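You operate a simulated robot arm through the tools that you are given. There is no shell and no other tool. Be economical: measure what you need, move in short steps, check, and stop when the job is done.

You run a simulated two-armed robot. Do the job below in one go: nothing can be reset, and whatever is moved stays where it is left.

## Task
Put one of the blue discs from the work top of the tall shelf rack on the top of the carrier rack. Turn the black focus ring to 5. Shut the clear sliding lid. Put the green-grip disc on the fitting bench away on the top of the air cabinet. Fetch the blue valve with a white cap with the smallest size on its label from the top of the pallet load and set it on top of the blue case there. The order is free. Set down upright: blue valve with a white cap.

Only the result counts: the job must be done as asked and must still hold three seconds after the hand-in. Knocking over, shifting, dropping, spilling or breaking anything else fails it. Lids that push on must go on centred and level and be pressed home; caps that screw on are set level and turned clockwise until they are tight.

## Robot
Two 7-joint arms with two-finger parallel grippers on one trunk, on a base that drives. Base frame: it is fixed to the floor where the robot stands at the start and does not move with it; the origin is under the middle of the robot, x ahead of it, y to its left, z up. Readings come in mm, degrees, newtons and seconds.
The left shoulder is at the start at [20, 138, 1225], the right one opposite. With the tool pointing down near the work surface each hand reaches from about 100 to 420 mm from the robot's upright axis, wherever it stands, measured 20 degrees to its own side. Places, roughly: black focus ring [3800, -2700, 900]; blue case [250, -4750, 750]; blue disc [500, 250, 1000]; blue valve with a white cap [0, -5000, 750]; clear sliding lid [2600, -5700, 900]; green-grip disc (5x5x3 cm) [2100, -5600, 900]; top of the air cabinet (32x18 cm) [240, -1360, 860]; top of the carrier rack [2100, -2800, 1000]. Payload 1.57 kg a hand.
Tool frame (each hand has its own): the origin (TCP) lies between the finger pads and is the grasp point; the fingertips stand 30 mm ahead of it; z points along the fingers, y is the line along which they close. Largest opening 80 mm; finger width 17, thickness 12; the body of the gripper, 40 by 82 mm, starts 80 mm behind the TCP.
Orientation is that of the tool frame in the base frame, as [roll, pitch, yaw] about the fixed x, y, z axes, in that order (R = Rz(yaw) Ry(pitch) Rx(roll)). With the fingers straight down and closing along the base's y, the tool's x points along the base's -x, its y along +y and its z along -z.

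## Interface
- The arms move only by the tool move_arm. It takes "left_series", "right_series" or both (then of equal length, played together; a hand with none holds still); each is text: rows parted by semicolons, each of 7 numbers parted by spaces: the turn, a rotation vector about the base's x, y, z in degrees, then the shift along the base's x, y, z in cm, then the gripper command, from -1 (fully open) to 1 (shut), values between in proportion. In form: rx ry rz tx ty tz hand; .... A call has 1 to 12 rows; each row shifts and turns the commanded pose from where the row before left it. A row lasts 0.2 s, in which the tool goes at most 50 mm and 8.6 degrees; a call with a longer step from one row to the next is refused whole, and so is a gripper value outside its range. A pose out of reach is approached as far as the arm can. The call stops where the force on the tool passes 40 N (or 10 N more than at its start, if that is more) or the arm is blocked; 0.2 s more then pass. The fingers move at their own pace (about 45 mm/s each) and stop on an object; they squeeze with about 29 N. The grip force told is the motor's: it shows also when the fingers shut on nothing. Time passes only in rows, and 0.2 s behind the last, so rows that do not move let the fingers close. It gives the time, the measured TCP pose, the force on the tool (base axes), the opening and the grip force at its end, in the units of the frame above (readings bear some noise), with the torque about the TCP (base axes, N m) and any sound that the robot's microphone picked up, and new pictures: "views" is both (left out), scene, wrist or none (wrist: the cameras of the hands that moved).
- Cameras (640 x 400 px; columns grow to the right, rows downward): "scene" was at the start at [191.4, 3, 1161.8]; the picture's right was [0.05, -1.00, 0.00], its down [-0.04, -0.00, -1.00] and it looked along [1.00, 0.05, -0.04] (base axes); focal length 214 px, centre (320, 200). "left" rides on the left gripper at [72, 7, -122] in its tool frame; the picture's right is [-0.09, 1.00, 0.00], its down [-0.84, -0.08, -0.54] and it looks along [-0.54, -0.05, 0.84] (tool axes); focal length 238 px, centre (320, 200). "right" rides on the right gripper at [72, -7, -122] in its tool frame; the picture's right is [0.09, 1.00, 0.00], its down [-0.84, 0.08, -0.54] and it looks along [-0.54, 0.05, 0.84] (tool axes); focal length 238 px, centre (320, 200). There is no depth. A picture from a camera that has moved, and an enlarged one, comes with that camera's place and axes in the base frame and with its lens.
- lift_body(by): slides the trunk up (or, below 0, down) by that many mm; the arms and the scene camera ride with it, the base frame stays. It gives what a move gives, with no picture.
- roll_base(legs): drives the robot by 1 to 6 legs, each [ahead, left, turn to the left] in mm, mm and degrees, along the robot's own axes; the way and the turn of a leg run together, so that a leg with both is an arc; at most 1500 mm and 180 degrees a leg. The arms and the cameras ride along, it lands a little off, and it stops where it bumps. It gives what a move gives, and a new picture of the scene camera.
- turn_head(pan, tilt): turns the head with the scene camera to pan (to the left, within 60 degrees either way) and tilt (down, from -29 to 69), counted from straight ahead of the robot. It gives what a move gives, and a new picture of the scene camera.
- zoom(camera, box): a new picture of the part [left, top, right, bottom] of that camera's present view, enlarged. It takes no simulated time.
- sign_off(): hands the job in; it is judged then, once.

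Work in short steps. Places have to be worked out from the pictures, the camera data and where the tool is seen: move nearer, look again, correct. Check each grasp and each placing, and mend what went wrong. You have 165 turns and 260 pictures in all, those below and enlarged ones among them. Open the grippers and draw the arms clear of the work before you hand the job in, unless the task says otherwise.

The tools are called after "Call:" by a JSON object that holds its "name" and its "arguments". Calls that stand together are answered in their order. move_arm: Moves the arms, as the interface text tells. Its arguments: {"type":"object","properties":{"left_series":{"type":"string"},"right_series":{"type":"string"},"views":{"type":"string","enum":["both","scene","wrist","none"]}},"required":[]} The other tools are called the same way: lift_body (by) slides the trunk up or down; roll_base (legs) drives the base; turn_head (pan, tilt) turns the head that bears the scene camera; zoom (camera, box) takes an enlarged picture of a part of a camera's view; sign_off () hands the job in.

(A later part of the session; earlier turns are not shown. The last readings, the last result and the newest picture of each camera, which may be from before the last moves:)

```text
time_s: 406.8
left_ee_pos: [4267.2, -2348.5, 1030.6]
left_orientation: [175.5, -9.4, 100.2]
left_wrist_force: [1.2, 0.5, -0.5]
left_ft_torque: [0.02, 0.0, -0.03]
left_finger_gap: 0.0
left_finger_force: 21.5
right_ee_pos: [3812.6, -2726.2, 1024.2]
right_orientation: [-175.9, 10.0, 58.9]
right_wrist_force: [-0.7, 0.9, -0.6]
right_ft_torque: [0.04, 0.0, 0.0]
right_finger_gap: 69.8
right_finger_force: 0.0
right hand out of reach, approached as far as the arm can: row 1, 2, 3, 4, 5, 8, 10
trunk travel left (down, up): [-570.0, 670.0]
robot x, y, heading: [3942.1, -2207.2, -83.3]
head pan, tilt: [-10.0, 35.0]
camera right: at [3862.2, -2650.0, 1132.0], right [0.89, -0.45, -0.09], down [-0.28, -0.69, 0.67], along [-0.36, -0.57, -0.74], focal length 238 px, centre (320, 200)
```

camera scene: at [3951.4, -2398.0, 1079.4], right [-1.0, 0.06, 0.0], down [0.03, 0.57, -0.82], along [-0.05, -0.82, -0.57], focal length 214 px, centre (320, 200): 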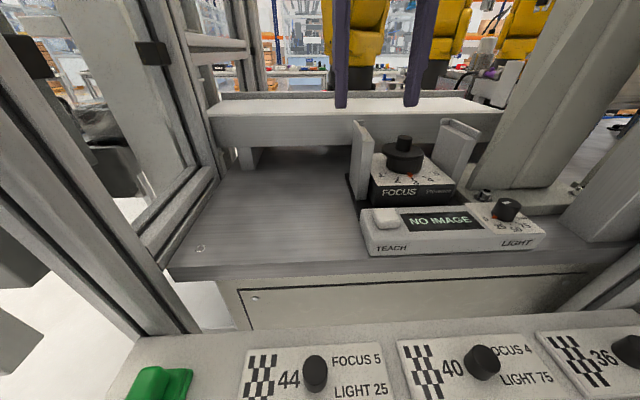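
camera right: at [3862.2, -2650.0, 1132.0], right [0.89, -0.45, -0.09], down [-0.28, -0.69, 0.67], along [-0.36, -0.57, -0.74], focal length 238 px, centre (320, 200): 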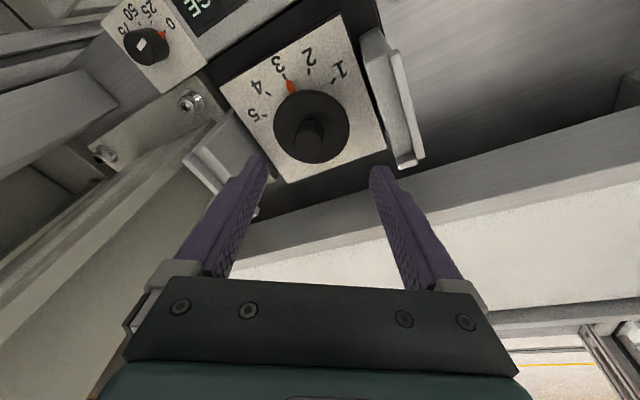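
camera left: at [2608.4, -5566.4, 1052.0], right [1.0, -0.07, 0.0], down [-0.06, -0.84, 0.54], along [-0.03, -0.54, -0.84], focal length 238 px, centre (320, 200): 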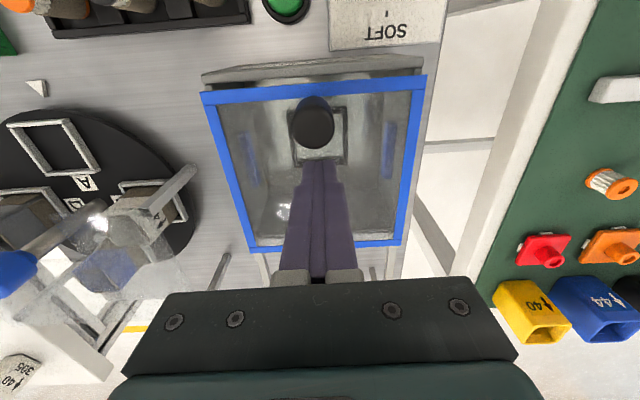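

The elbow posture is still off. I raise the hand, back the base off 250 mm, fold the arm in free space, and then come again.

Call:
{"name": "move_arm", "arguments": {"right_series": "0 0 0 0 0 2.5 -0.75; 0 0 0 0 0 2.5 -0.75; 0 0 0 0 0 2 -0.75", "views": "none"}}

Call:
{"name": "roll_base", "arguments": {"legs": [[-250, 0, 0]]}}

Call:
{"name": "move_arm", "arguments": {"right_series": "3.5 0 6 0 3 0 -0.75; 3.5 0 6 0 3 0 -0.75; 3.5 0 6 0 3 0 -0.75; 0 -3 6 0 4 0 -0.75; 0 0 6 0 4 0 -0.75; 0 0 6 0 4 0 -0.75; 0 0 0 0 4 0 -0.75; 0 0 0 0 4 0 -0.75", "views": "none"}}

```text
time_s: 407.8
left_ee_pos: [4266.5, -2348.4, 1029.3]
left_orientation: [175.4, -9.4, 100.2]
left_wrist_force: [0.2, 0.5, 0.0]
left_ft_torque: [0.01, 0.02, 0.04]
left_finger_gap: 0.2
left_finger_force: 21.3
right_ee_pos: [3805.1, -2704.1, 1042.5]
right_orientation: [-172.3, 4.9, 58.5]
right_wrist_force: [0.2, -0.6, -0.1]
right_ft_torque: [0.04, 0.04, -0.02]
right_finger_gap: 70.0
right_finger_force: 0.0
right hand out of reach, approached as far as the arm can: row 2
trunk travel left (down, up): [-570.0, 670.0]
robot x, y, heading: [3946.6, -2213.4, -83.1]
head pan, tilt: [-10.0, 35.0]
stopped in row 3 (right hand): the arm was blocked; the commanded pose is now the measured one
```

```text
time_s: 409.6
left_ee_pos: [4271.0, -2127.8, 1046.4]
left_orientation: [173.8, -7.1, 100.9]
left_wrist_force: [-0.9, 0.1, -1.1]
left_ft_torque: [0.0, -0.02, -0.01]
left_finger_gap: 0.2
left_finger_force: 21.5
right_ee_pos: [3810.2, -2489.7, 1056.8]
right_orientation: [-175.1, 5.6, 58.7]
right_wrist_force: [0.5, -0.3, 0.0]
right_ft_torque: [0.01, -0.01, -0.01]
right_finger_gap: 69.8
right_finger_force: 0.0
trunk travel left (down, up): [-570.0, 670.0]
robot x, y, heading: [3916.5, -1965.7, -82.8]
head pan, tilt: [-10.0, 35.0]
camera scene: at [3954.1, -2180.1, 1086.9], right [-1.0, 0.05, -0.04], down [0.06, 0.54, -0.84], along [-0.02, -0.84, -0.55], focal length 214 px, centre (320, 200)
```

scene: 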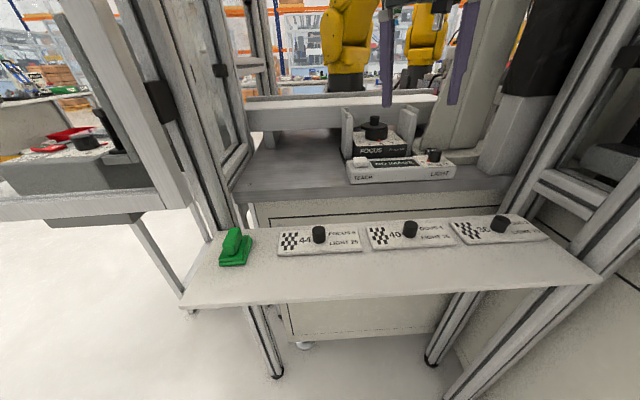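

```text
time_s: 411.6
left_ee_pos: [4271.7, -2119.5, 1042.0]
left_orientation: [174.1, -7.8, 101.4]
left_wrist_force: [0.6, -0.2, -0.4]
left_ft_torque: [0.02, 0.04, 0.01]
left_finger_gap: 0.0
left_finger_force: 21.1
right_ee_pos: [3836.8, -2407.2, 1068.4]
right_orientation: [-170.0, -6.1, 87.4]
right_wrist_force: [0.4, -0.8, -0.5]
right_ft_torque: [0.0, 0.05, -0.02]
right_finger_gap: 70.1
right_finger_force: 0.0
right hand out of reach, approached as far as the arm can: row 1, 2, 3, 4, 5, 6, 7
trunk travel left (down, up): [-570.0, 670.0]
robot x, y, heading: [3924.1, -1964.7, -82.2]
head pan, tilt: [-10.0, 35.0]
stopped in row 8 (right hand): the arm was blocked; the commanded pose is now the measured one
```

The arm is physically touching something on the right. I look to the right.

Call:
{"name": "turn_head", "arguments": {"pan": -60, "tilt": 5}}

```text
time_s: 412.8
left_ee_pos: [4273.1, -2122.4, 1044.5]
left_orientation: [173.9, -7.4, 101.3]
left_wrist_force: [-0.1, -0.1, -0.2]
left_ft_torque: [0.05, 0.01, -0.02]
left_finger_gap: 0.0
left_finger_force: 21.2
right_ee_pos: [3837.8, -2410.4, 1070.8]
right_orientation: [-170.3, -5.7, 87.3]
right_wrist_force: [0.4, -0.1, -0.4]
right_ft_torque: [0.0, -0.01, 0.0]
right_finger_gap: 70.1
right_finger_force: 0.2
trunk travel left (down, up): [-570.0, 670.0]
robot x, y, heading: [3916.3, -1967.1, -82.2]
head pan, tilt: [-60.0, 5.0]
camera scene: at [3885.5, -2143.5, 1130.8], right [-0.61, 0.79, -0.04], down [0.1, 0.03, -0.99], along [-0.78, -0.61, -0.1], focal length 214 px, centre (320, 200)
```

scene: 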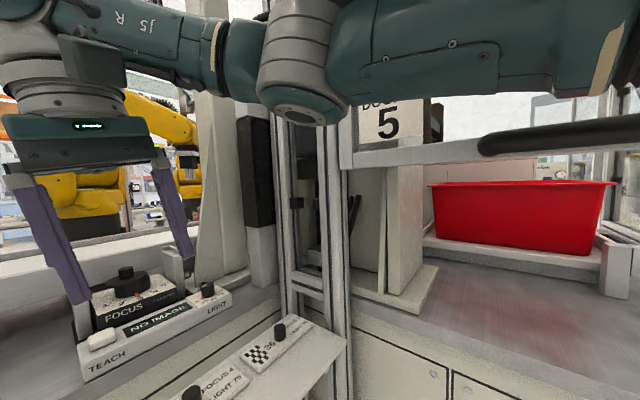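

The elbow is next to the door-5 frame. I raise the trunk 150 mm to free it, then fold the right arm.

Call:
{"name": "lift_body", "arguments": {"by": 150}}

Call:
{"name": "roll_base", "arguments": {"legs": [[0, 60, 0], [-150, 40, 0]]}}

Call:
{"name": "move_arm", "arguments": {"right_series": "-3 2 0 0 3 0 -0.75; -3 2 0 0 3 0 -0.75; -3 2 0 0 4 0 -0.75; 0 0 0 0 4 0 -0.75; 0 0 0 0 4 0 -0.75", "views": "none"}}

```text
time_s: 414.5
left_ee_pos: [4270.7, -2119.4, 1191.5]
left_orientation: [174.3, -7.7, 101.3]
left_wrist_force: [0.4, 0.7, -0.5]
left_ft_torque: [-0.02, 0.03, 0.0]
left_finger_gap: 0.0
left_finger_force: 20.9
right_ee_pos: [3836.2, -2408.4, 1219.8]
right_orientation: [-169.8, -5.9, 87.6]
right_wrist_force: [0.2, -0.2, -0.6]
right_ft_torque: [-0.03, 0.03, -0.01]
right_finger_gap: 70.1
right_finger_force: 0.1
trunk travel left (down, up): [-720.0, 520.0]
robot x, y, heading: [3927.6, -1971.8, -82.1]
head pan, tilt: [-60.0, 5.0]
```

```text
time_s: 416.5
left_ee_pos: [4321.2, -1936.8, 1179.4]
left_orientation: [175.4, -9.3, 101.0]
left_wrist_force: [0.2, 0.1, -0.1]
left_ft_torque: [-0.02, -0.02, 0.02]
left_finger_gap: 0.0
left_finger_force: 22.0
right_ee_pos: [3887.5, -2224.6, 1213.4]
right_orientation: [-168.4, -7.2, 87.2]
right_wrist_force: [-0.4, -0.1, 0.3]
right_ft_torque: [0.0, 0.01, -0.01]
right_finger_gap: 69.7
right_finger_force: 0.0
trunk travel left (down, up): [-720.0, 520.0]
robot x, y, heading: [3997.1, -1799.9, -82.3]
head pan, tilt: [-60.0, 5.0]
camera scene: at [3937.3, -1960.5, 1277.7], right [-0.61, 0.79, 0.0], down [0.07, 0.05, -1.0], along [-0.79, -0.61, -0.09], focal length 214 px, centre (320, 200)
```

scene: 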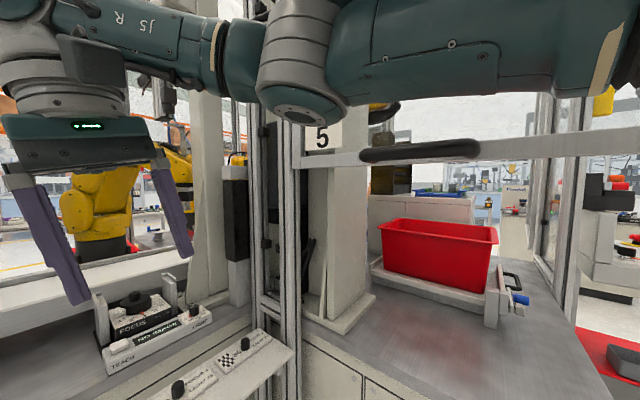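

```text
time_s: 417.7
left_ee_pos: [4321.3, -1938.4, 1179.7]
left_orientation: [175.4, -9.4, 101.0]
left_wrist_force: [-0.7, -0.5, 0.0]
left_ft_torque: [0.01, -0.01, -0.01]
left_finger_gap: 0.1
left_finger_force: 21.2
right_ee_pos: [3881.1, -2038.4, 1200.3]
right_orientation: [-160.5, -1.2, 85.6]
right_wrist_force: [-0.3, 0.3, -0.1]
right_ft_torque: [-0.02, 0.02, -0.01]
right_finger_gap: 69.9
right_finger_force: 0.1
trunk travel left (down, up): [-720.0, 520.0]
robot x, y, heading: [3994.4, -1803.1, -82.3]
head pan, tilt: [-60.0, 5.0]
```

Freed. I level the hand and extend it again in free space, then lower and roll back in to the same stance.

Call:
{"name": "move_arm", "arguments": {"right_series": "-0.5 -6.5 0 0 -3 0 -0.75; -0.5 -6.5 0 0 -3 0 -0.75; -0.5 -6.5 0 0 -3 0 -0.75; 0 0 4 0 -4 0 -0.75; 0 0 4 0 -4 0 -0.75; 0 0 0 0 -3 0 -0.75", "views": "none"}}

Call:
{"name": "lift_body", "arguments": {"by": -110}}

Call:
{"name": "turn_head", "arguments": {"pan": -10, "tilt": 35}}

Call:
{"name": "roll_base", "arguments": {"legs": [[200, -90, 0], [185, 0, -0.5]]}}

```text
time_s: 419.1
left_ee_pos: [4321.0, -1937.3, 1180.3]
left_orientation: [175.4, -9.3, 101.0]
left_wrist_force: [0.0, 0.2, -0.4]
left_ft_torque: [0.02, -0.02, -0.02]
left_finger_gap: 0.0
left_finger_force: 20.7
right_ee_pos: [3888.2, -2245.2, 1212.9]
right_orientation: [177.4, 2.6, 94.3]
right_wrist_force: [0.5, 0.4, -0.2]
right_ft_torque: [0.0, 0.01, 0.01]
right_finger_gap: 70.1
right_finger_force: 0.1
trunk travel left (down, up): [-720.0, 520.0]
robot x, y, heading: [3997.6, -1799.2, -82.3]
head pan, tilt: [-60.0, 5.0]
```

```text
time_s: 420.5
left_ee_pos: [4321.4, -1937.4, 1069.4]
left_orientation: [175.5, -9.5, 101.0]
left_wrist_force: [-0.5, -0.8, -0.2]
left_ft_torque: [-0.01, 0.01, 0.01]
left_finger_gap: 0.0
left_finger_force: 21.3
right_ee_pos: [3889.5, -2243.8, 1102.0]
right_orientation: [177.6, 2.3, 94.1]
right_wrist_force: [0.1, 0.1, -0.4]
right_ft_torque: [-0.01, -0.01, -0.01]
right_finger_gap: 70.0
right_finger_force: 0.1
trunk travel left (down, up): [-610.0, 630.0]
robot x, y, heading: [3993.6, -1801.4, -82.3]
head pan, tilt: [-60.0, 5.0]
```

```text
time_s: 421.7
left_ee_pos: [4320.6, -1936.5, 1070.5]
left_orientation: [175.4, -9.4, 101.0]
left_wrist_force: [0.1, -0.2, 0.0]
left_ft_torque: [0.02, 0.0, -0.01]
left_finger_gap: 0.1
left_finger_force: 20.8
right_ee_pos: [3888.9, -2244.3, 1101.6]
right_orientation: [177.6, 2.3, 94.1]
right_wrist_force: [-1.1, 0.5, -0.7]
right_ft_torque: [-0.01, -0.01, 0.02]
right_finger_gap: 70.0
right_finger_force: 0.0
trunk travel left (down, up): [-610.0, 630.0]
robot x, y, heading: [3995.4, -1805.1, -82.3]
head pan, tilt: [-10.0, 35.0]
camera scene: at [4006.3, -1992.4, 1119.6], right [-1.0, 0.04, 0.0], down [0.02, 0.57, -0.82], along [-0.03, -0.82, -0.57], focal length 214 px, centre (320, 200)
```

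scene: 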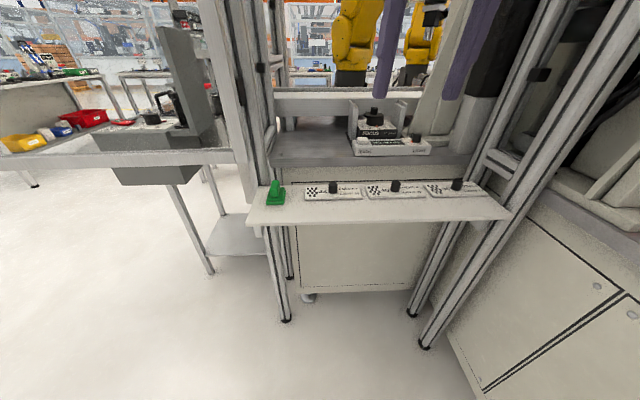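

```text
time_s: 423.6
left_ee_pos: [4290.9, -2142.3, 1076.6]
left_orientation: [174.0, -9.3, 101.3]
left_wrist_force: [-0.3, 0.0, -0.2]
left_ft_torque: [0.01, -0.01, -0.04]
left_finger_gap: 0.0
left_finger_force: 21.2
right_ee_pos: [3858.2, -2450.6, 1097.9]
right_orientation: [176.2, 2.2, 94.2]
right_wrist_force: [-1.3, 0.5, -0.8]
right_ft_torque: [0.0, -0.05, -0.01]
right_finger_gap: 69.8
right_finger_force: 0.1
trunk travel left (down, up): [-610.0, 630.0]
robot x, y, heading: [3945.4, -2013.4, -82.4]
head pan, tilt: [-10.0, 35.0]
stopped in leg 2: the robot was blocked; the commanded pose is now the measured one
camera scene: at [3974.7, -2198.7, 1118.8], right [-1.0, 0.04, -0.02], down [0.04, 0.58, -0.82], along [-0.02, -0.82, -0.58], focal length 214 px, centre (320, 200)
```

scene: 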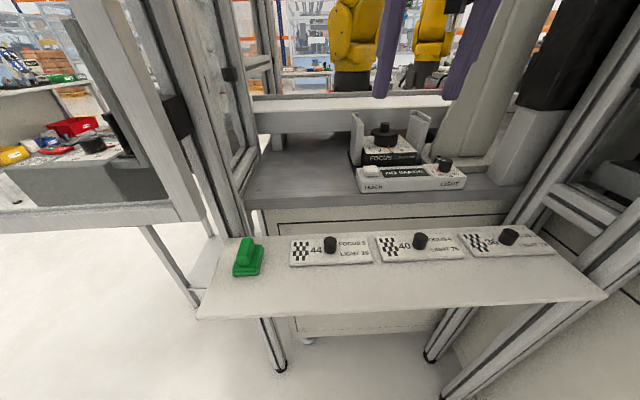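

Blocked by the elbow on the west side because of the oblique heading. I straighten to −89° as in the successful entry, shift east, and go in.

Call:
{"name": "roll_base", "arguments": {"legs": [[-30, 50, 0], [0, 0, -7], [110, 0, 0], [100, 0, 0]]}}

```text
time_s: 426.6
left_ee_pos: [4298.4, -2357.7, 1071.0]
left_orientation: [175.3, -9.5, 94.0]
left_wrist_force: [0.1, 0.1, -0.8]
left_ft_torque: [0.01, 0.01, 0.02]
left_finger_gap: 0.0
left_finger_force: 21.3
right_ee_pos: [3831.8, -2609.9, 1100.9]
right_orientation: [177.5, 2.2, 87.2]
right_wrist_force: [0.6, -0.2, -0.4]
right_ft_torque: [-0.01, -0.03, -0.01]
right_finger_gap: 69.9
right_finger_force: 0.1
trunk travel left (down, up): [-610.0, 630.0]
robot x, y, heading: [3989.8, -2188.6, -89.2]
head pan, tilt: [-10.0, 35.0]
camera scene: at [3979.0, -2374.3, 1119.0], right [-0.99, 0.16, 0.0], down [0.09, 0.57, -0.82], along [-0.13, -0.81, -0.58], focal length 214 px, centre (320, 200)
```

scene: 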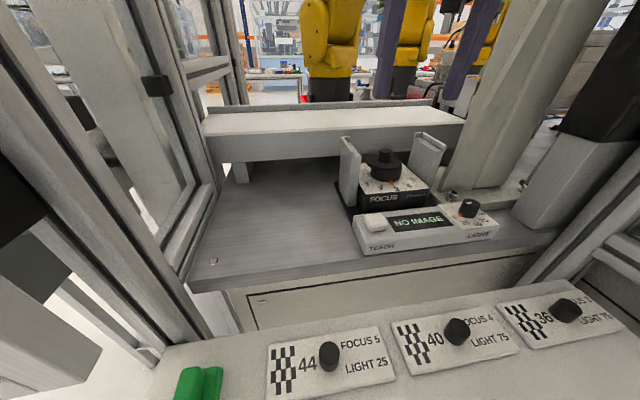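

I'm in freely. I extend the arm (which straightens the elbow) with the forward tilt, then turn slightly left and edge to the earlier stance.

Call:
{"name": "move_arm", "arguments": {"right_series": "-3.5 0 0 0 -2 -1 -0.75; -3.5 0 0 0 -2 -1 -0.75; -3.5 0 0 0 -2 -1 -0.75; 0 0 0 0 0 -1 -0.75", "views": "none"}}

Call:
{"name": "roll_base", "arguments": {"legs": [[0, 0, 6], [20, -40, 0]]}}

Call:
{"name": "move_arm", "arguments": {"right_series": "0 0 0 -0.5 0 0 -0.75", "views": "wrist"}}

```text
time_s: 427.6
left_ee_pos: [4297.9, -2358.1, 1068.8]
left_orientation: [175.3, -9.5, 94.0]
left_wrist_force: [0.4, 0.1, -0.6]
left_ft_torque: [0.01, -0.07, 0.01]
left_finger_gap: 0.3
left_finger_force: 21.0
right_ee_pos: [3830.6, -2670.5, 1061.1]
right_orientation: [177.1, 12.8, 87.1]
right_wrist_force: [-0.3, -0.4, -0.2]
right_ft_torque: [0.01, -0.02, 0.02]
right_finger_gap: 70.0
right_finger_force: 0.1
trunk travel left (down, up): [-610.0, 630.0]
robot x, y, heading: [3991.1, -2191.4, -89.3]
head pan, tilt: [-10.0, 35.0]
```

```text
time_s: 428.7
left_ee_pos: [4325.8, -2326.2, 1072.5]
left_orientation: [174.7, -9.5, 99.3]
left_wrist_force: [0.3, 0.4, 0.6]
left_ft_torque: [-0.02, -0.02, 0.01]
left_finger_gap: 0.0
left_finger_force: 21.3
right_ee_pos: [3888.7, -2680.4, 1060.2]
right_orientation: [176.5, 12.7, 92.3]
right_wrist_force: [-0.3, -0.2, 0.2]
right_ft_torque: [0.01, 0.02, 0.01]
right_finger_gap: 70.0
right_finger_force: 0.1
trunk travel left (down, up): [-610.0, 630.0]
robot x, y, heading: [3997.3, -2186.4, -84.0]
head pan, tilt: [-10.0, 35.0]
stopped in leg 1: the robot was blocked; the commanded pose is now the measured one
camera scene: at [4008.7, -2372.4, 1119.0], right [-1.0, 0.07, -0.01], down [0.05, 0.57, -0.82], along [-0.05, -0.82, -0.58], focal length 214 px, centre (320, 200)
```

scene: 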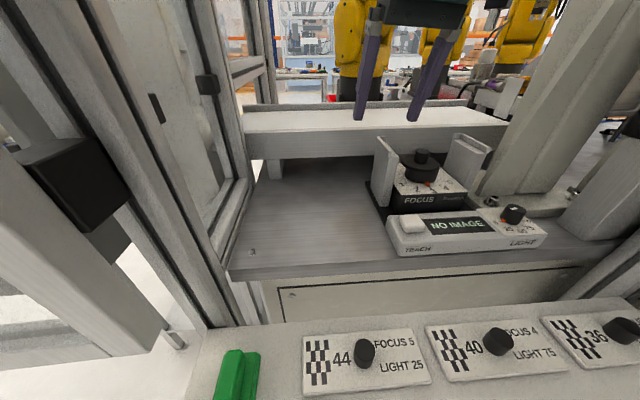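

```text
time_s: 429.1
left_ee_pos: [4326.8, -2324.6, 1073.7]
left_orientation: [174.6, -9.5, 99.4]
left_wrist_force: [0.2, -0.2, -0.8]
left_ft_torque: [0.03, 0.0, 0.02]
left_finger_gap: 0.1
left_finger_force: 21.0
right_ee_pos: [3886.2, -2679.5, 1058.5]
right_orientation: [176.5, 12.8, 92.4]
right_wrist_force: [0.3, 0.4, 0.1]
right_ft_torque: [0.03, 0.02, -0.02]
right_finger_gap: 69.8
right_finger_force: 0.1
trunk travel left (down, up): [-610.0, 630.0]
robot x, y, heading: [3995.7, -2184.8, -83.8]
head pan, tilt: [-10.0, 35.0]
camera right: at [3868.6, -2584.0, 1161.3], right [0.99, 0.14, 0.04], down [0.07, -0.69, 0.72], along [0.13, -0.7, -0.7], focal length 238 px, centre (320, 200)
```

right: 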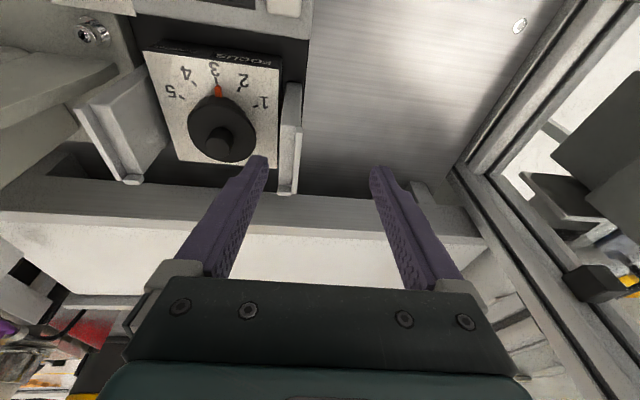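

Now I edge right and a little ahead.

Call:
{"name": "roll_base", "arguments": {"legs": [[0, -45, 0], [18, 0, 0]]}}

```text
time_s: 429.8
left_ee_pos: [4324.8, -2330.7, 1073.5]
left_orientation: [174.7, -9.3, 99.1]
left_wrist_force: [0.2, 0.1, -0.6]
left_ft_torque: [-0.02, 0.0, 0.02]
left_finger_gap: 0.1
left_finger_force: 21.1
right_ee_pos: [3881.8, -2681.3, 1059.4]
right_orientation: [176.4, 13.0, 92.0]
right_wrist_force: [0.1, 0.0, -0.5]
right_ft_torque: [0.01, -0.04, -0.01]
right_finger_gap: 70.1
right_finger_force: 0.1
trunk travel left (down, up): [-610.0, 630.0]
robot x, y, heading: [3994.2, -2187.6, -84.2]
head pan, tilt: [-10.0, 35.0]
stopped in leg 1: the robot was blocked; the commanded pose is now the measured one
camera scene: at [4007.7, -2374.5, 1119.4], right [-1.0, 0.08, -0.01], down [0.05, 0.57, -0.82], along [-0.06, -0.82, -0.57], focal length 214 px, centre (320, 200)
```

scene: 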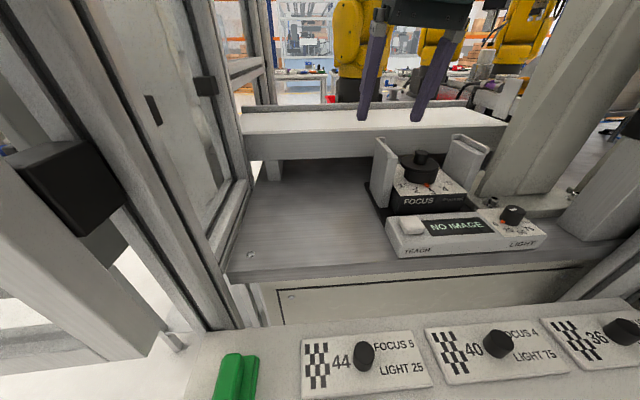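

The elbow still touches. I extend the arm to its limit so it straightens, then edge right again.

Call:
{"name": "move_arm", "arguments": {"right_series": "0 0 0 -1 -3 1.5 -0.75; 0 0 0 -1 -3 1.5 -0.75; 0 0 0 0 -2 0 -0.75", "views": "none"}}

Call:
{"name": "roll_base", "arguments": {"legs": [[0, -45, 0], [15, 0, 0]]}}

```text
time_s: 430.6
left_ee_pos: [4327.1, -2328.7, 1074.1]
left_orientation: [174.6, -9.4, 99.1]
left_wrist_force: [0.3, -0.1, -0.2]
left_ft_torque: [-0.02, -0.03, -0.01]
left_finger_gap: 0.0
left_finger_force: 21.1
right_ee_pos: [3865.3, -2728.0, 1080.0]
right_orientation: [176.4, 12.5, 92.0]
right_wrist_force: [0.3, -0.5, -0.2]
right_ft_torque: [0.03, 0.04, 0.05]
right_finger_gap: 69.8
right_finger_force: 0.0
right hand out of reach, approached as far as the arm can: row 2, 3
trunk travel left (down, up): [-610.0, 630.0]
robot x, y, heading: [3994.6, -2184.4, -84.6]
head pan, tilt: [-10.0, 35.0]
```

```text
time_s: 431.3
left_ee_pos: [4323.7, -2332.8, 1074.1]
left_orientation: [174.7, -9.3, 98.9]
left_wrist_force: [0.4, 0.7, -0.2]
left_ft_torque: [-0.01, -0.03, -0.01]
left_finger_gap: 0.1
left_finger_force: 20.9
right_ee_pos: [3862.5, -2729.5, 1078.8]
right_orientation: [176.6, 12.6, 91.8]
right_wrist_force: [0.9, 0.3, -0.6]
right_ft_torque: [0.0, -0.02, -0.02]
right_finger_gap: 70.0
right_finger_force: 0.0
trunk travel left (down, up): [-610.0, 630.0]
robot x, y, heading: [3992.9, -2185.1, -84.5]
head pan, tilt: [-10.0, 35.0]
stopped in leg 1: the robot was blocked; the commanded pose is now the measured one
camera scene: at [4006.9, -2376.1, 1119.7], right [-1.0, 0.08, -0.01], down [0.06, 0.57, -0.82], along [-0.06, -0.82, -0.57], focal length 214 px, centre (320, 200)
```

scene: 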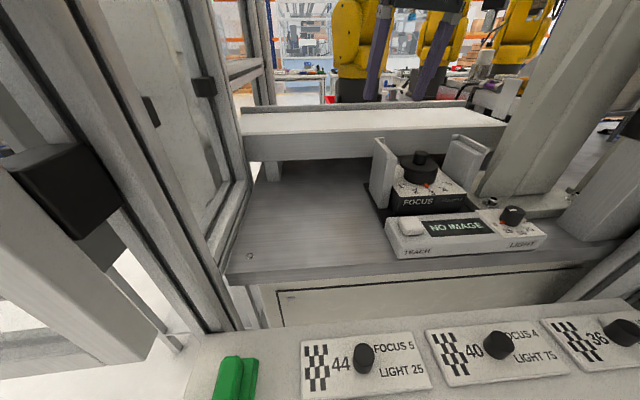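

The arm itself now reaches y −2728, so I don't need to move the base. I bring the hand over the ring from here.

Call:
{"name": "move_arm", "arguments": {"right_series": "0 0 0 -2.5 0.3 -1 -0.75; 0 0 0 -2.5 0.3 -2 -0.75; 0 0 -4 -1.6 0 -2 -0.75; 0 0 -7 0 0 -1 -0.75; 0 0 -7 0 0 0 -0.75; 0 0 -7 0 0 0 -0.75; 0 0 -7 0 0 0 -0.75", "views": "wrist"}}

```text
time_s: 432.9
left_ee_pos: [4324.8, -2331.8, 1075.3]
left_orientation: [174.5, -9.3, 99.1]
left_wrist_force: [-0.3, 0.8, -0.2]
left_ft_torque: [0.03, -0.01, -0.05]
left_finger_gap: 0.1
left_finger_force: 21.2
right_ee_pos: [3798.9, -2721.4, 1017.1]
right_orientation: [176.4, 12.0, 59.7]
right_wrist_force: [0.4, 0.5, 0.0]
right_ft_torque: [-0.01, 0.02, 0.0]
right_finger_gap: 69.7
right_finger_force: 0.1
trunk travel left (down, up): [-610.0, 630.0]
robot x, y, heading: [3996.4, -2186.1, -84.1]
head pan, tilt: [-10.0, 35.0]
camera right: at [3834.9, -2633.2, 1120.9], right [0.91, -0.41, 0.04], down [-0.32, -0.63, 0.71], along [-0.27, -0.66, -0.7], focal length 238 px, centre (320, 200)
```

right: 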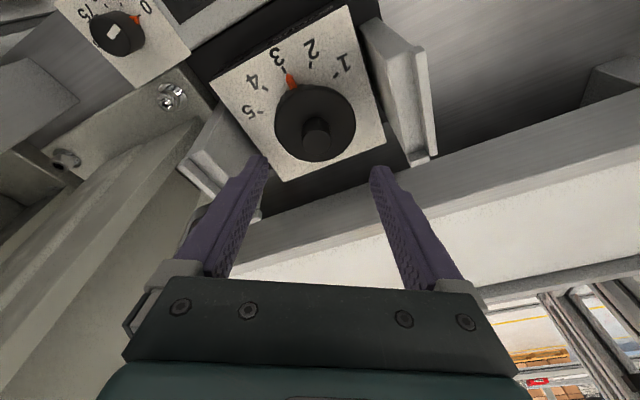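

Well placed. I centre, descend around the cap and ring and close, as in the first good stroke.

Call:
{"name": "move_arm", "arguments": {"right_series": "0 0 0 -0.2 0.2 -1.5 -0.75; 0 0 0 0 0 -2 -0.75; 0 0 0 0 0 -2.2 -0.75; 0 0 0 0 0 0 -0.6; 0 0 0 0 0 0 0; 0 0 0 0 0 0 1; 0 0 0 0 0 0 1", "views": "wrist"}}

```text
time_s: 434.5
left_ee_pos: [4324.5, -2330.8, 1075.1]
left_orientation: [174.5, -9.3, 99.0]
left_wrist_force: [0.0, -0.2, -0.8]
left_ft_torque: [0.01, 0.01, 0.01]
left_finger_gap: 0.0
left_finger_force: 21.2
right_ee_pos: [3795.9, -2721.1, 961.4]
right_orientation: [176.8, 12.0, 59.6]
right_wrist_force: [-16.2, 7.6, 0.0]
right_ft_torque: [0.31, 0.31, -0.09]
right_finger_gap: 63.9
right_finger_force: 29.1
trunk travel left (down, up): [-610.0, 630.0]
robot x, y, heading: [3994.7, -2186.6, -84.4]
head pan, tilt: [-10.0, 35.0]
camera right: at [3832.0, -2631.3, 1064.4], right [0.91, -0.41, 0.04], down [-0.32, -0.63, 0.71], along [-0.27, -0.66, -0.71], focal length 238 px, centre (320, 200)
```

right: 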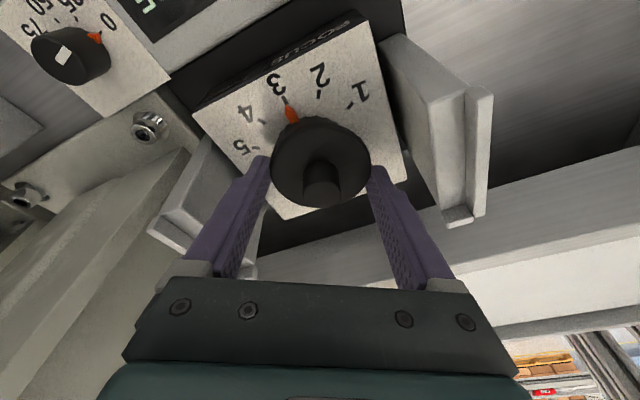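

Gripped flat on the cap with a small side load. I relieve it slightly and turn +45°.

Call:
{"name": "move_arm", "arguments": {"right_series": "0 0 5 -0.1 0.05 0 1; 0 0 5 -0.03 0 0 1; 0 0 5 -0.03 0 0 1; 0 0 5 -0.03 0 0 1; 0 0 5 -0.03 0 0 1; 0 0 5 -0.03 0 0 1; 0 0 5 -0.03 0 0 1; 0 0 5 -0.03 0 0 1; 0 0 5 -0.03 0 0 1", "views": "wrist"}}

```text
time_s: 436.5
left_ee_pos: [4325.2, -2330.9, 1075.7]
left_orientation: [174.5, -9.3, 99.1]
left_wrist_force: [0.2, 0.3, -0.3]
left_ft_torque: [0.01, -0.02, 0.05]
left_finger_gap: 0.0
left_finger_force: 21.6
right_ee_pos: [3787.6, -2681.8, 970.2]
right_orientation: [176.2, 12.8, 104.1]
right_wrist_force: [0.9, 0.4, 0.9]
right_ft_torque: [-0.01, 0.0, -0.01]
right_finger_gap: 64.1
right_finger_force: 28.9
right hand out of reach, approached as far as the arm can: row 8, 9
trunk travel left (down, up): [-610.0, 630.0]
robot x, y, heading: [3994.7, -2186.1, -84.6]
head pan, tilt: [-10.0, 35.0]
camera right: at [3749.4, -2593.7, 1072.6], right [0.94, 0.34, 0.04], down [0.21, -0.66, 0.72], along [0.28, -0.66, -0.69], focal length 238 px, centre (320, 200)
```

right: 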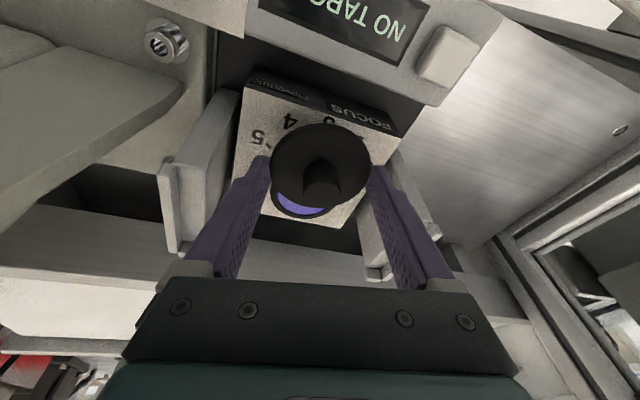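

The hand ran out of reach at that yaw and slid the cap off: the cap is now held in my grip. I'll use this: lift it clear and set it on the free bench to the east, turn the bare ring, then put the cap back.

Call:
{"name": "move_arm", "arguments": {"right_series": "0 0 -4 0 0 2 1; 0 0 -4 0 0.5 2 1; 0 0 -4 2.5 1 1 1; 0 0 0 3 1 0 1; 0 0 0 3 1 0 1; 0 0 0 3 0 0 1", "views": "both"}}

```text
time_s: 437.9
left_ee_pos: [4325.6, -2331.1, 1074.5]
left_orientation: [174.5, -9.5, 99.1]
left_wrist_force: [0.3, 0.0, -0.8]
left_ft_torque: [0.0, 0.01, -0.01]
left_finger_gap: 0.1
left_finger_force: 21.2
right_ee_pos: [3899.7, -2648.4, 1022.2]
right_orientation: [176.3, 12.5, 92.8]
right_wrist_force: [-0.9, 1.0, -0.1]
right_ft_torque: [-0.02, -0.01, 0.01]
right_finger_gap: 63.5
right_finger_force: 29.5
trunk travel left (down, up): [-610.0, 630.0]
robot x, y, heading: [3995.9, -2184.0, -84.6]
head pan, tilt: [-10.0, 35.0]
camera scene: at [4008.1, -2375.2, 1119.6], right [-1.0, 0.08, -0.02], down [0.06, 0.57, -0.82], along [-0.05, -0.82, -0.57], focal length 214 px, centre (320, 200)
camera right: at [3881.2, -2553.5, 1123.8], right [0.99, 0.15, 0.04], down [0.08, -0.7, 0.71], along [0.14, -0.7, -0.7], focal length 238 px, centre (320, 200)
```

scene: 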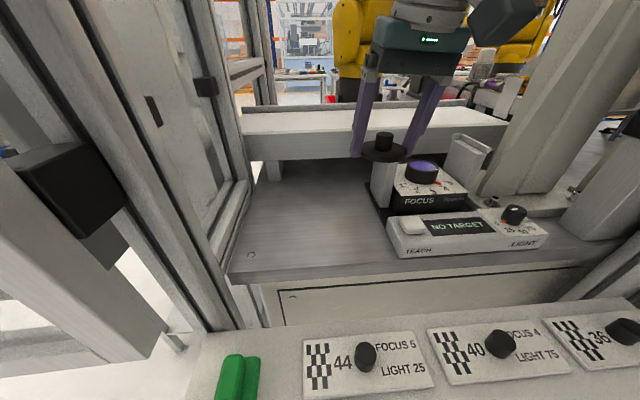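
right: 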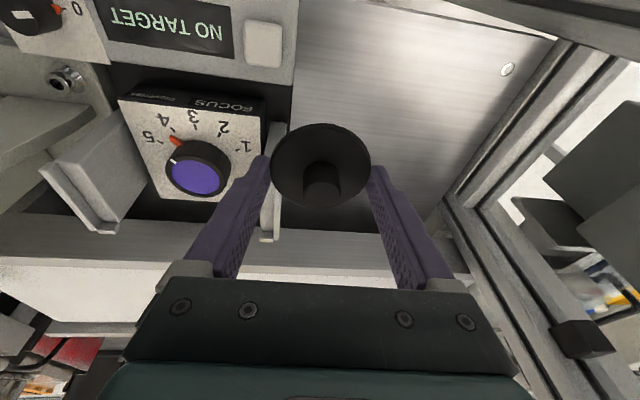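

The bare ring (blue lens inside) is visible, its pointer now near 3.6. I lower the cap onto the free bench at about (3918,−2650).

Call:
{"name": "move_arm", "arguments": {"right_series": "0 0 0 2 0 -2 1; 0 0 0 0 0 -4 1; 0 0 0 0 0 -3.5 1; 0 0 0 0 0 -1 1; 0 0 0 0 0 -0.5 1; 0 0 0 0 0 -0.5 1; 0 0 0 0 0 -0.5 1", "views": "scene"}}

```text
time_s: 439.5
left_ee_pos: [4325.1, -2330.6, 1075.0]
left_orientation: [174.6, -9.4, 99.2]
left_wrist_force: [-1.0, 0.1, -0.6]
left_ft_torque: [-0.02, -0.03, -0.01]
left_finger_gap: 0.0
left_finger_force: 21.4
right_ee_pos: [3923.4, -2647.0, 900.3]
right_orientation: [176.2, 12.6, 92.9]
right_wrist_force: [1.1, 0.1, -0.6]
right_ft_torque: [0.0, -0.01, 0.0]
right_finger_gap: 63.4
right_finger_force: 29.2
trunk travel left (down, up): [-610.0, 630.0]
robot x, y, heading: [3995.3, -2188.3, -84.5]
head pan, tilt: [-10.0, 35.0]
camera scene: at [4008.1, -2375.2, 1119.6], right [-1.0, 0.08, -0.02], down [0.06, 0.57, -0.82], along [-0.05, -0.82, -0.57], focal length 214 px, centre (320, 200)
```

scene: 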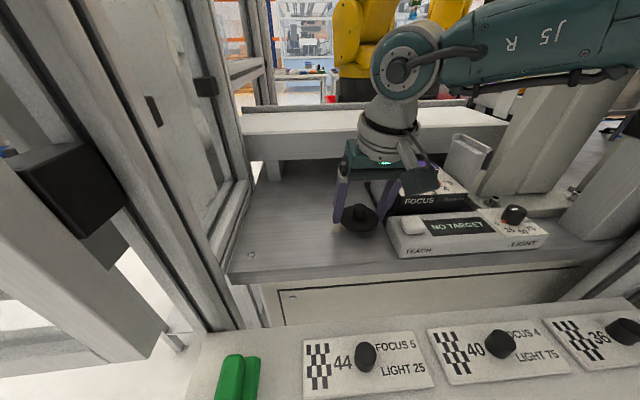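

Still in the air; I continue down in small steps to contact.

Call:
{"name": "move_arm", "arguments": {"right_series": "0 0 0 0 0 -0.5 1; 0 0 0 0 0 -0.5 1; 0 0 0 0 0 -0.4 1; 0 0 0 0 0 -0.4 1; 0 0 0 0 0 -0.4 1; 0 0 0 0 0 -0.4 1; 0 0 0 0 0 -0.4 1; 0 0 0 0 0 -0.4 1", "views": "none"}}

```text
time_s: 440.2
left_ee_pos: [4323.9, -2332.1, 1075.4]
left_orientation: [174.7, -9.3, 99.0]
left_wrist_force: [-0.3, 0.0, 0.3]
left_ft_torque: [0.03, 0.0, -0.02]
left_finger_gap: 0.0
left_finger_force: 21.8
right_ee_pos: [3920.7, -2649.4, 892.6]
right_orientation: [176.5, 12.4, 92.7]
right_wrist_force: [2.2, 1.8, 3.7]
right_ft_torque: [0.09, 0.1, -0.09]
right_finger_gap: 63.7
right_finger_force: 29.6
trunk travel left (down, up): [-610.0, 630.0]
robot x, y, heading: [3997.7, -2190.4, -84.2]
head pan, tilt: [-10.0, 35.0]
stopped in row 3 (right hand): the force on the tool passed its limit at 49 N (the readings are from after the stop); the commanded pose is now the measured one
```

Contact. I open gently and rise.

Call:
{"name": "move_arm", "arguments": {"right_series": "0 0 0 0 0 0.1 1; 0 0 0 0 0 0 -0.7; 0 0 0 0 0 0 -0.85; 0 0 0 0 0 0 -0.85; 0 0 0 0 0 2 -0.85; 0 0 0 0 0 4 -0.85; 0 0 0 0 0 4 -0.85; 0 0 0 0 0 3 -0.4", "views": "wrist"}}

```text
time_s: 442.1
left_ee_pos: [4325.4, -2331.2, 1074.0]
left_orientation: [174.6, -9.3, 99.0]
left_wrist_force: [-0.2, 0.9, -0.3]
left_ft_torque: [0.01, 0.0, 0.0]
left_finger_gap: 0.0
left_finger_force: 21.2
right_ee_pos: [3921.7, -2648.3, 1022.7]
right_orientation: [176.4, 12.4, 92.7]
right_wrist_force: [-0.5, 0.9, 0.3]
right_ft_torque: [-0.02, 0.03, -0.02]
right_finger_gap: 55.8
right_finger_force: 0.0
trunk travel left (down, up): [-610.0, 630.0]
robot x, y, heading: [3991.2, -2185.1, -84.4]
head pan, tilt: [-10.0, 35.0]
camera right: at [3903.4, -2554.0, 1125.8], right [0.99, 0.15, 0.04], down [0.08, -0.7, 0.71], along [0.14, -0.7, -0.7], focal length 238 px, centre (320, 200)
```

right: 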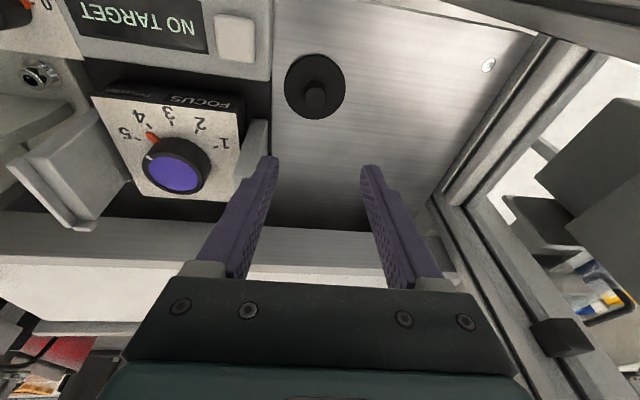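

The cap lies flat on the bench. I zoom on the ring to read the pointer.

Call:
{"name": "zoom", "arguments": {"camera": "right", "box": [80, 80, 280, 220]}}

```text
2.86 times, centred on (180, 150) of right
camera zoom: at [3903.4, -2554.0, 1125.8], right [0.99, 0.15, 0.04], down [0.08, -0.7, 0.71], along [0.14, -0.7, -0.7], focal length 681 px, centre (720, 343)
```

zoom: 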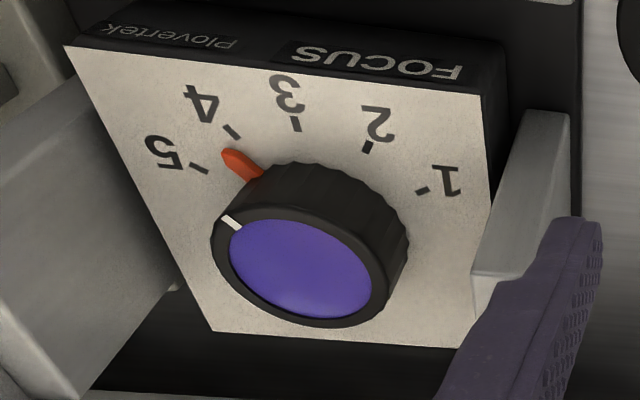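

Pointer at about 4.3: about 19° more is needed. I go back over the bare ring at yaw 60°.

Call:
{"name": "move_arm", "arguments": {"right_series": "0 0 -5 -3.1 -1.7 0 -0.65; 0 0 -5 -3.1 -1.8 0 -0.65; 0 0 -5 -3.1 -1.8 0 -0.65; 0 0 -5 -3.1 -1.8 0 -0.65; 0 0 -6.5 0 0 -0.5 -0.65; 0 0 -6.5 0 0 -0.5 -0.65; 0 0 0 0 0 0 -0.65", "views": "wrist"}}

```text
time_s: 443.6
left_ee_pos: [4323.7, -2331.7, 1075.2]
left_orientation: [174.5, -9.3, 99.0]
left_wrist_force: [-0.4, -0.5, 0.3]
left_ft_torque: [-0.03, 0.04, 0.01]
left_finger_gap: 0.2
left_finger_force: 21.9
right_ee_pos: [3795.6, -2718.3, 1011.5]
right_orientation: [176.4, 11.9, 59.5]
right_wrist_force: [0.0, 0.1, 0.5]
right_ft_torque: [0.0, 0.0, 0.02]
right_finger_gap: 66.3
right_finger_force: 0.0
trunk travel left (down, up): [-610.0, 630.0]
robot x, y, heading: [3990.5, -2186.8, -84.3]
head pan, tilt: [-10.0, 35.0]
camera right: at [3832.8, -2631.0, 1115.3], right [0.91, -0.41, 0.04], down [-0.32, -0.63, 0.71], along [-0.27, -0.66, -0.71], focal length 238 px, centre (320, 200)
```

right: 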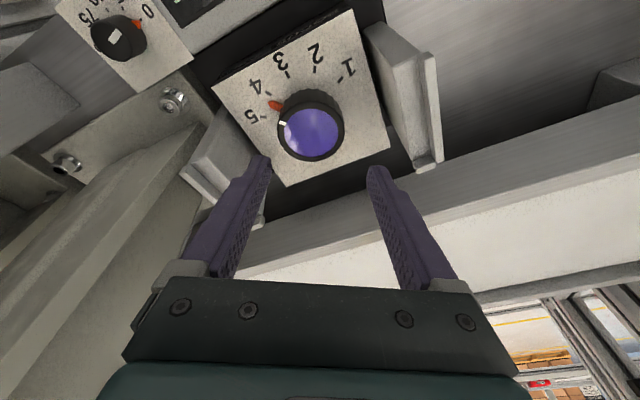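

Aligned. I descend around the bare ring and close.

Call:
{"name": "move_arm", "arguments": {"right_series": "0 0 0 -0.2 0 -2 -0.65; 0 0 0 0 0 -2 -0.65; 0 0 0 0 0 -1.5 -0.65; 0 0 0 0 0 -1.2 -0.65; 0 0 0 0 0 0 0; 0 0 0 0 0 0 1; 0 0 0 0 0 0 1; 0 0 0 0 0 0 1", "views": "wrist"}}

```text
time_s: 445.4
left_ee_pos: [4325.4, -2333.0, 1076.0]
left_orientation: [174.6, -9.2, 98.9]
left_wrist_force: [-1.0, 0.5, -0.5]
left_ft_torque: [0.02, 0.01, -0.05]
left_finger_gap: 0.0
left_finger_force: 21.4
right_ee_pos: [3790.9, -2719.1, 945.7]
right_orientation: [177.0, 11.8, 59.6]
right_wrist_force: [-18.7, 20.4, 20.4]
right_ft_torque: [1.27, 1.19, -0.1]
right_finger_gap: 56.4
right_finger_force: 38.5
trunk travel left (down, up): [-610.0, 630.0]
robot x, y, heading: [3994.7, -2188.8, -84.4]
head pan, tilt: [-10.0, 35.0]
camera right: at [3828.9, -2631.2, 1048.7], right [0.91, -0.42, 0.03], down [-0.32, -0.64, 0.71], along [-0.27, -0.65, -0.71], focal length 238 px, centre (320, 200)
```

right: 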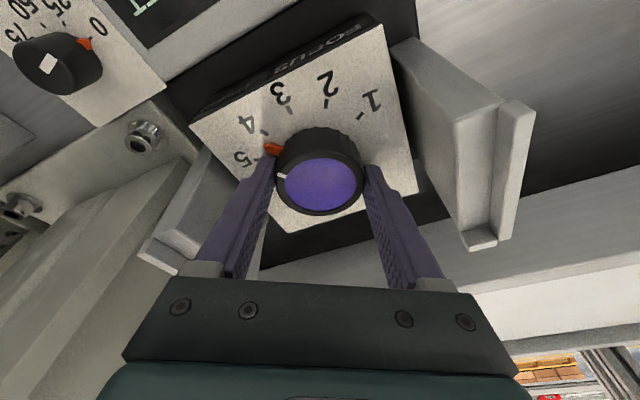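

Gripped at 56 mm, with the west finger lying against the pointer's root. I relieve the side load and turn +16°.

Call:
{"name": "move_arm", "arguments": {"right_series": "0 0 0 -0.15 0.1 0.1 1; 0 0 4 -0.03 0 0 1; 0 0 4 -0.03 0 0 1; 0 0 4 -0.03 0 0 1; 0 0 4 -0.03 0 0 1", "views": "wrist"}}

Call:
{"name": "zoom", "arguments": {"camera": "right", "box": [200, 50, 430, 220]}}

```text
time_s: 446.6
left_ee_pos: [4325.1, -2331.7, 1073.9]
left_orientation: [174.5, -9.4, 98.9]
left_wrist_force: [0.4, -0.9, 0.0]
left_ft_torque: [0.0, -0.02, 0.0]
left_finger_gap: 0.0
left_finger_force: 20.7
right_ee_pos: [3790.0, -2718.4, 944.6]
right_orientation: [176.6, 12.0, 75.8]
right_wrist_force: [-18.9, 12.3, 11.0]
right_ft_torque: [1.03, 1.2, -0.2]
right_finger_gap: 56.8
right_finger_force: 44.9
trunk travel left (down, up): [-610.0, 630.0]
robot x, y, heading: [3994.0, -2185.5, -84.2]
head pan, tilt: [-10.0, 35.0]
camera right: at [3800.8, -2623.3, 1048.6], right [0.99, -0.14, 0.04], down [-0.13, -0.69, 0.71], along [-0.08, -0.71, -0.71], focal length 238 px, centre (320, 200)
```

right: 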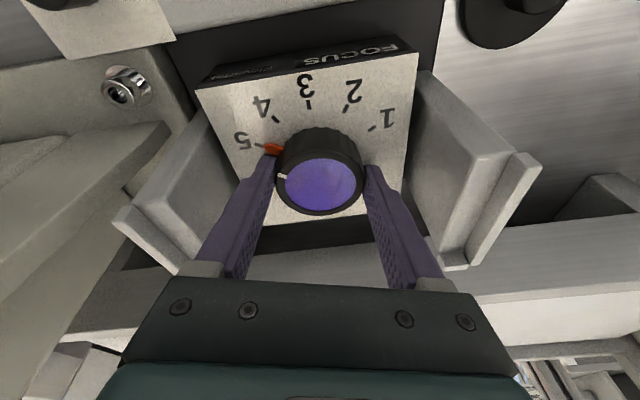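

```text
2.35 times, centred on (315, 135) of right
camera zoom: at [3800.8, -2623.3, 1048.6], right [0.99, -0.14, 0.04], down [-0.13, -0.69, 0.71], along [-0.08, -0.71, -0.71], focal length 561 px, centre (332, 353)
```

zoom: 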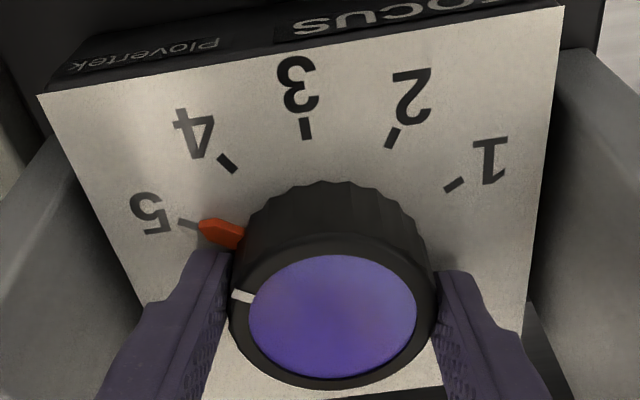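

The pointer stands exactly at the 5 mark. I open slowly, rise, and check.

Call:
{"name": "move_arm", "arguments": {"right_series": "0 0 0 0 0 0 -0.5; 0 0 0 0 0 0 -0.7; 0 0 0 0 0 0 -0.7; 0 0 0 0 0 2 -0.7; 0 0 0 0 0 3 -0.7; 0 0 0 0 0 2.5 -0.7", "views": "none"}}

Call:
{"name": "zoom", "arguments": {"camera": "right", "box": [200, 30, 430, 200]}}

```text
time_s: 448.1
left_ee_pos: [4325.9, -2331.4, 1074.5]
left_orientation: [174.5, -9.3, 99.1]
left_wrist_force: [0.4, 0.3, 0.2]
left_ft_torque: [-0.02, 0.0, 0.04]
left_finger_gap: 0.0
left_finger_force: 21.2
right_ee_pos: [3792.5, -2720.2, 1020.6]
right_orientation: [176.5, 12.1, 75.7]
right_wrist_force: [-0.9, -0.2, 0.1]
right_ft_torque: [-0.01, 0.0, -0.01]
right_finger_gap: 67.9
right_finger_force: 0.0
trunk travel left (down, up): [-610.0, 630.0]
robot x, y, heading: [3996.0, -2191.1, -84.5]
head pan, tilt: [-10.0, 35.0]
```

```text
2.35 times, centred on (315, 115) of right
camera zoom: at [3802.5, -2624.1, 1123.6], right [0.99, -0.15, 0.04], down [-0.13, -0.69, 0.71], along [-0.07, -0.71, -0.7], focal length 561 px, centre (332, 400)
```

zoom: 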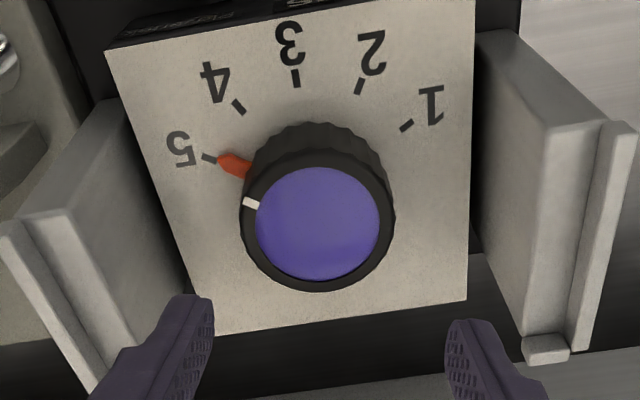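

The ring is at 5. Now I restore the lens cap: I go back over it and look.

Call:
{"name": "move_arm", "arguments": {"right_series": "0 0 4 3.2 1.9 0.3 -0.5; 0 0 4 3.2 1.9 0 0; 0 0 4 3.2 1.9 0 0; 0 0 4 3.2 1.9 0 0; 0 0 0 0 0 -4 0; 0 0 0 0 0 -2.5 0", "views": "wrist"}}

```text
time_s: 449.4
left_ee_pos: [4324.8, -2331.5, 1075.0]
left_orientation: [174.4, -9.3, 99.1]
left_wrist_force: [-0.5, -0.5, -0.1]
left_ft_torque: [-0.01, -0.01, 0.01]
left_finger_gap: 0.0
left_finger_force: 20.9
right_ee_pos: [3920.5, -2644.2, 961.2]
right_orientation: [176.3, 12.4, 91.7]
right_wrist_force: [0.7, -0.5, -0.3]
right_ft_torque: [0.02, 0.01, 0.01]
right_finger_gap: 39.8
right_finger_force: 0.1
trunk travel left (down, up): [-610.0, 630.0]
robot x, y, heading: [3992.9, -2187.0, -84.4]
head pan, tilt: [-10.0, 35.0]
camera right: at [3903.2, -2549.5, 1064.3], right [0.99, 0.13, 0.04], down [0.06, -0.7, 0.71], along [0.12, -0.7, -0.7], focal length 238 px, centre (320, 200)
```

right: 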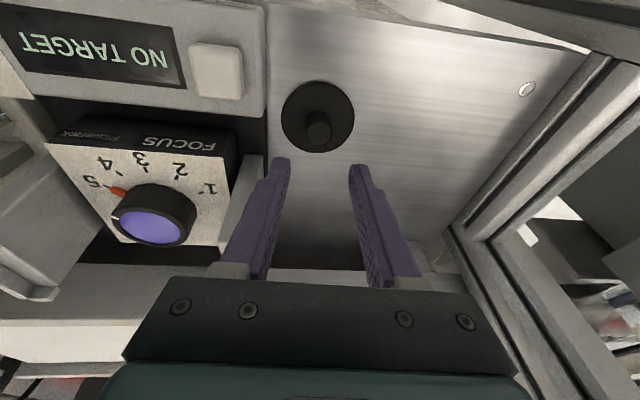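

The knob is well placed between the fingers. I descend and close on it.

Call:
{"name": "move_arm", "arguments": {"right_series": "0 0 0 0 0.3 -2.5 0; 0 0 0 0 0 -2 0; 0 0 0 0 0 -1.2 0; 0 0 0 0 0 0 0.3; 0 0 0 0 0 0 1; 0 0 0 0 0 0 1", "views": "wrist"}}

```text
time_s: 450.9
left_ee_pos: [4325.3, -2331.9, 1075.9]
left_orientation: [174.6, -9.4, 98.9]
left_wrist_force: [1.3, -0.4, 0.3]
left_ft_torque: [0.02, -0.03, 0.02]
left_finger_gap: 0.0
left_finger_force: 21.6
right_ee_pos: [3920.5, -2640.8, 905.3]
right_orientation: [176.4, 12.3, 91.7]
right_wrist_force: [-0.9, -1.4, 1.2]
right_ft_torque: [0.0, 0.05, 0.0]
right_finger_gap: 21.7
right_finger_force: 26.6
trunk travel left (down, up): [-610.0, 630.0]
robot x, y, heading: [3993.3, -2186.7, -84.6]
head pan, tilt: [-10.0, 35.0]
camera right: at [3904.1, -2546.0, 1007.8], right [0.99, 0.13, 0.04], down [0.06, -0.7, 0.71], along [0.12, -0.7, -0.7], focal length 238 px, centre (320, 200)
```

right: 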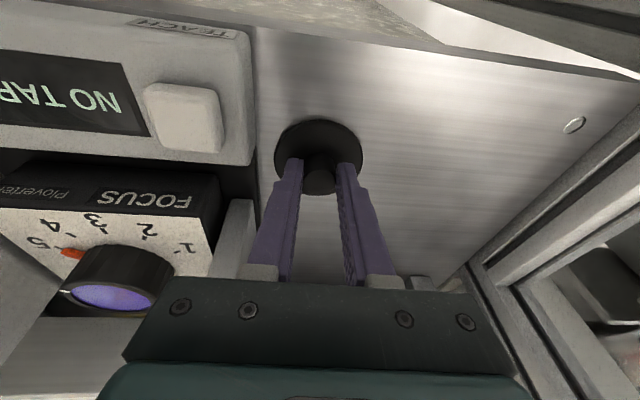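

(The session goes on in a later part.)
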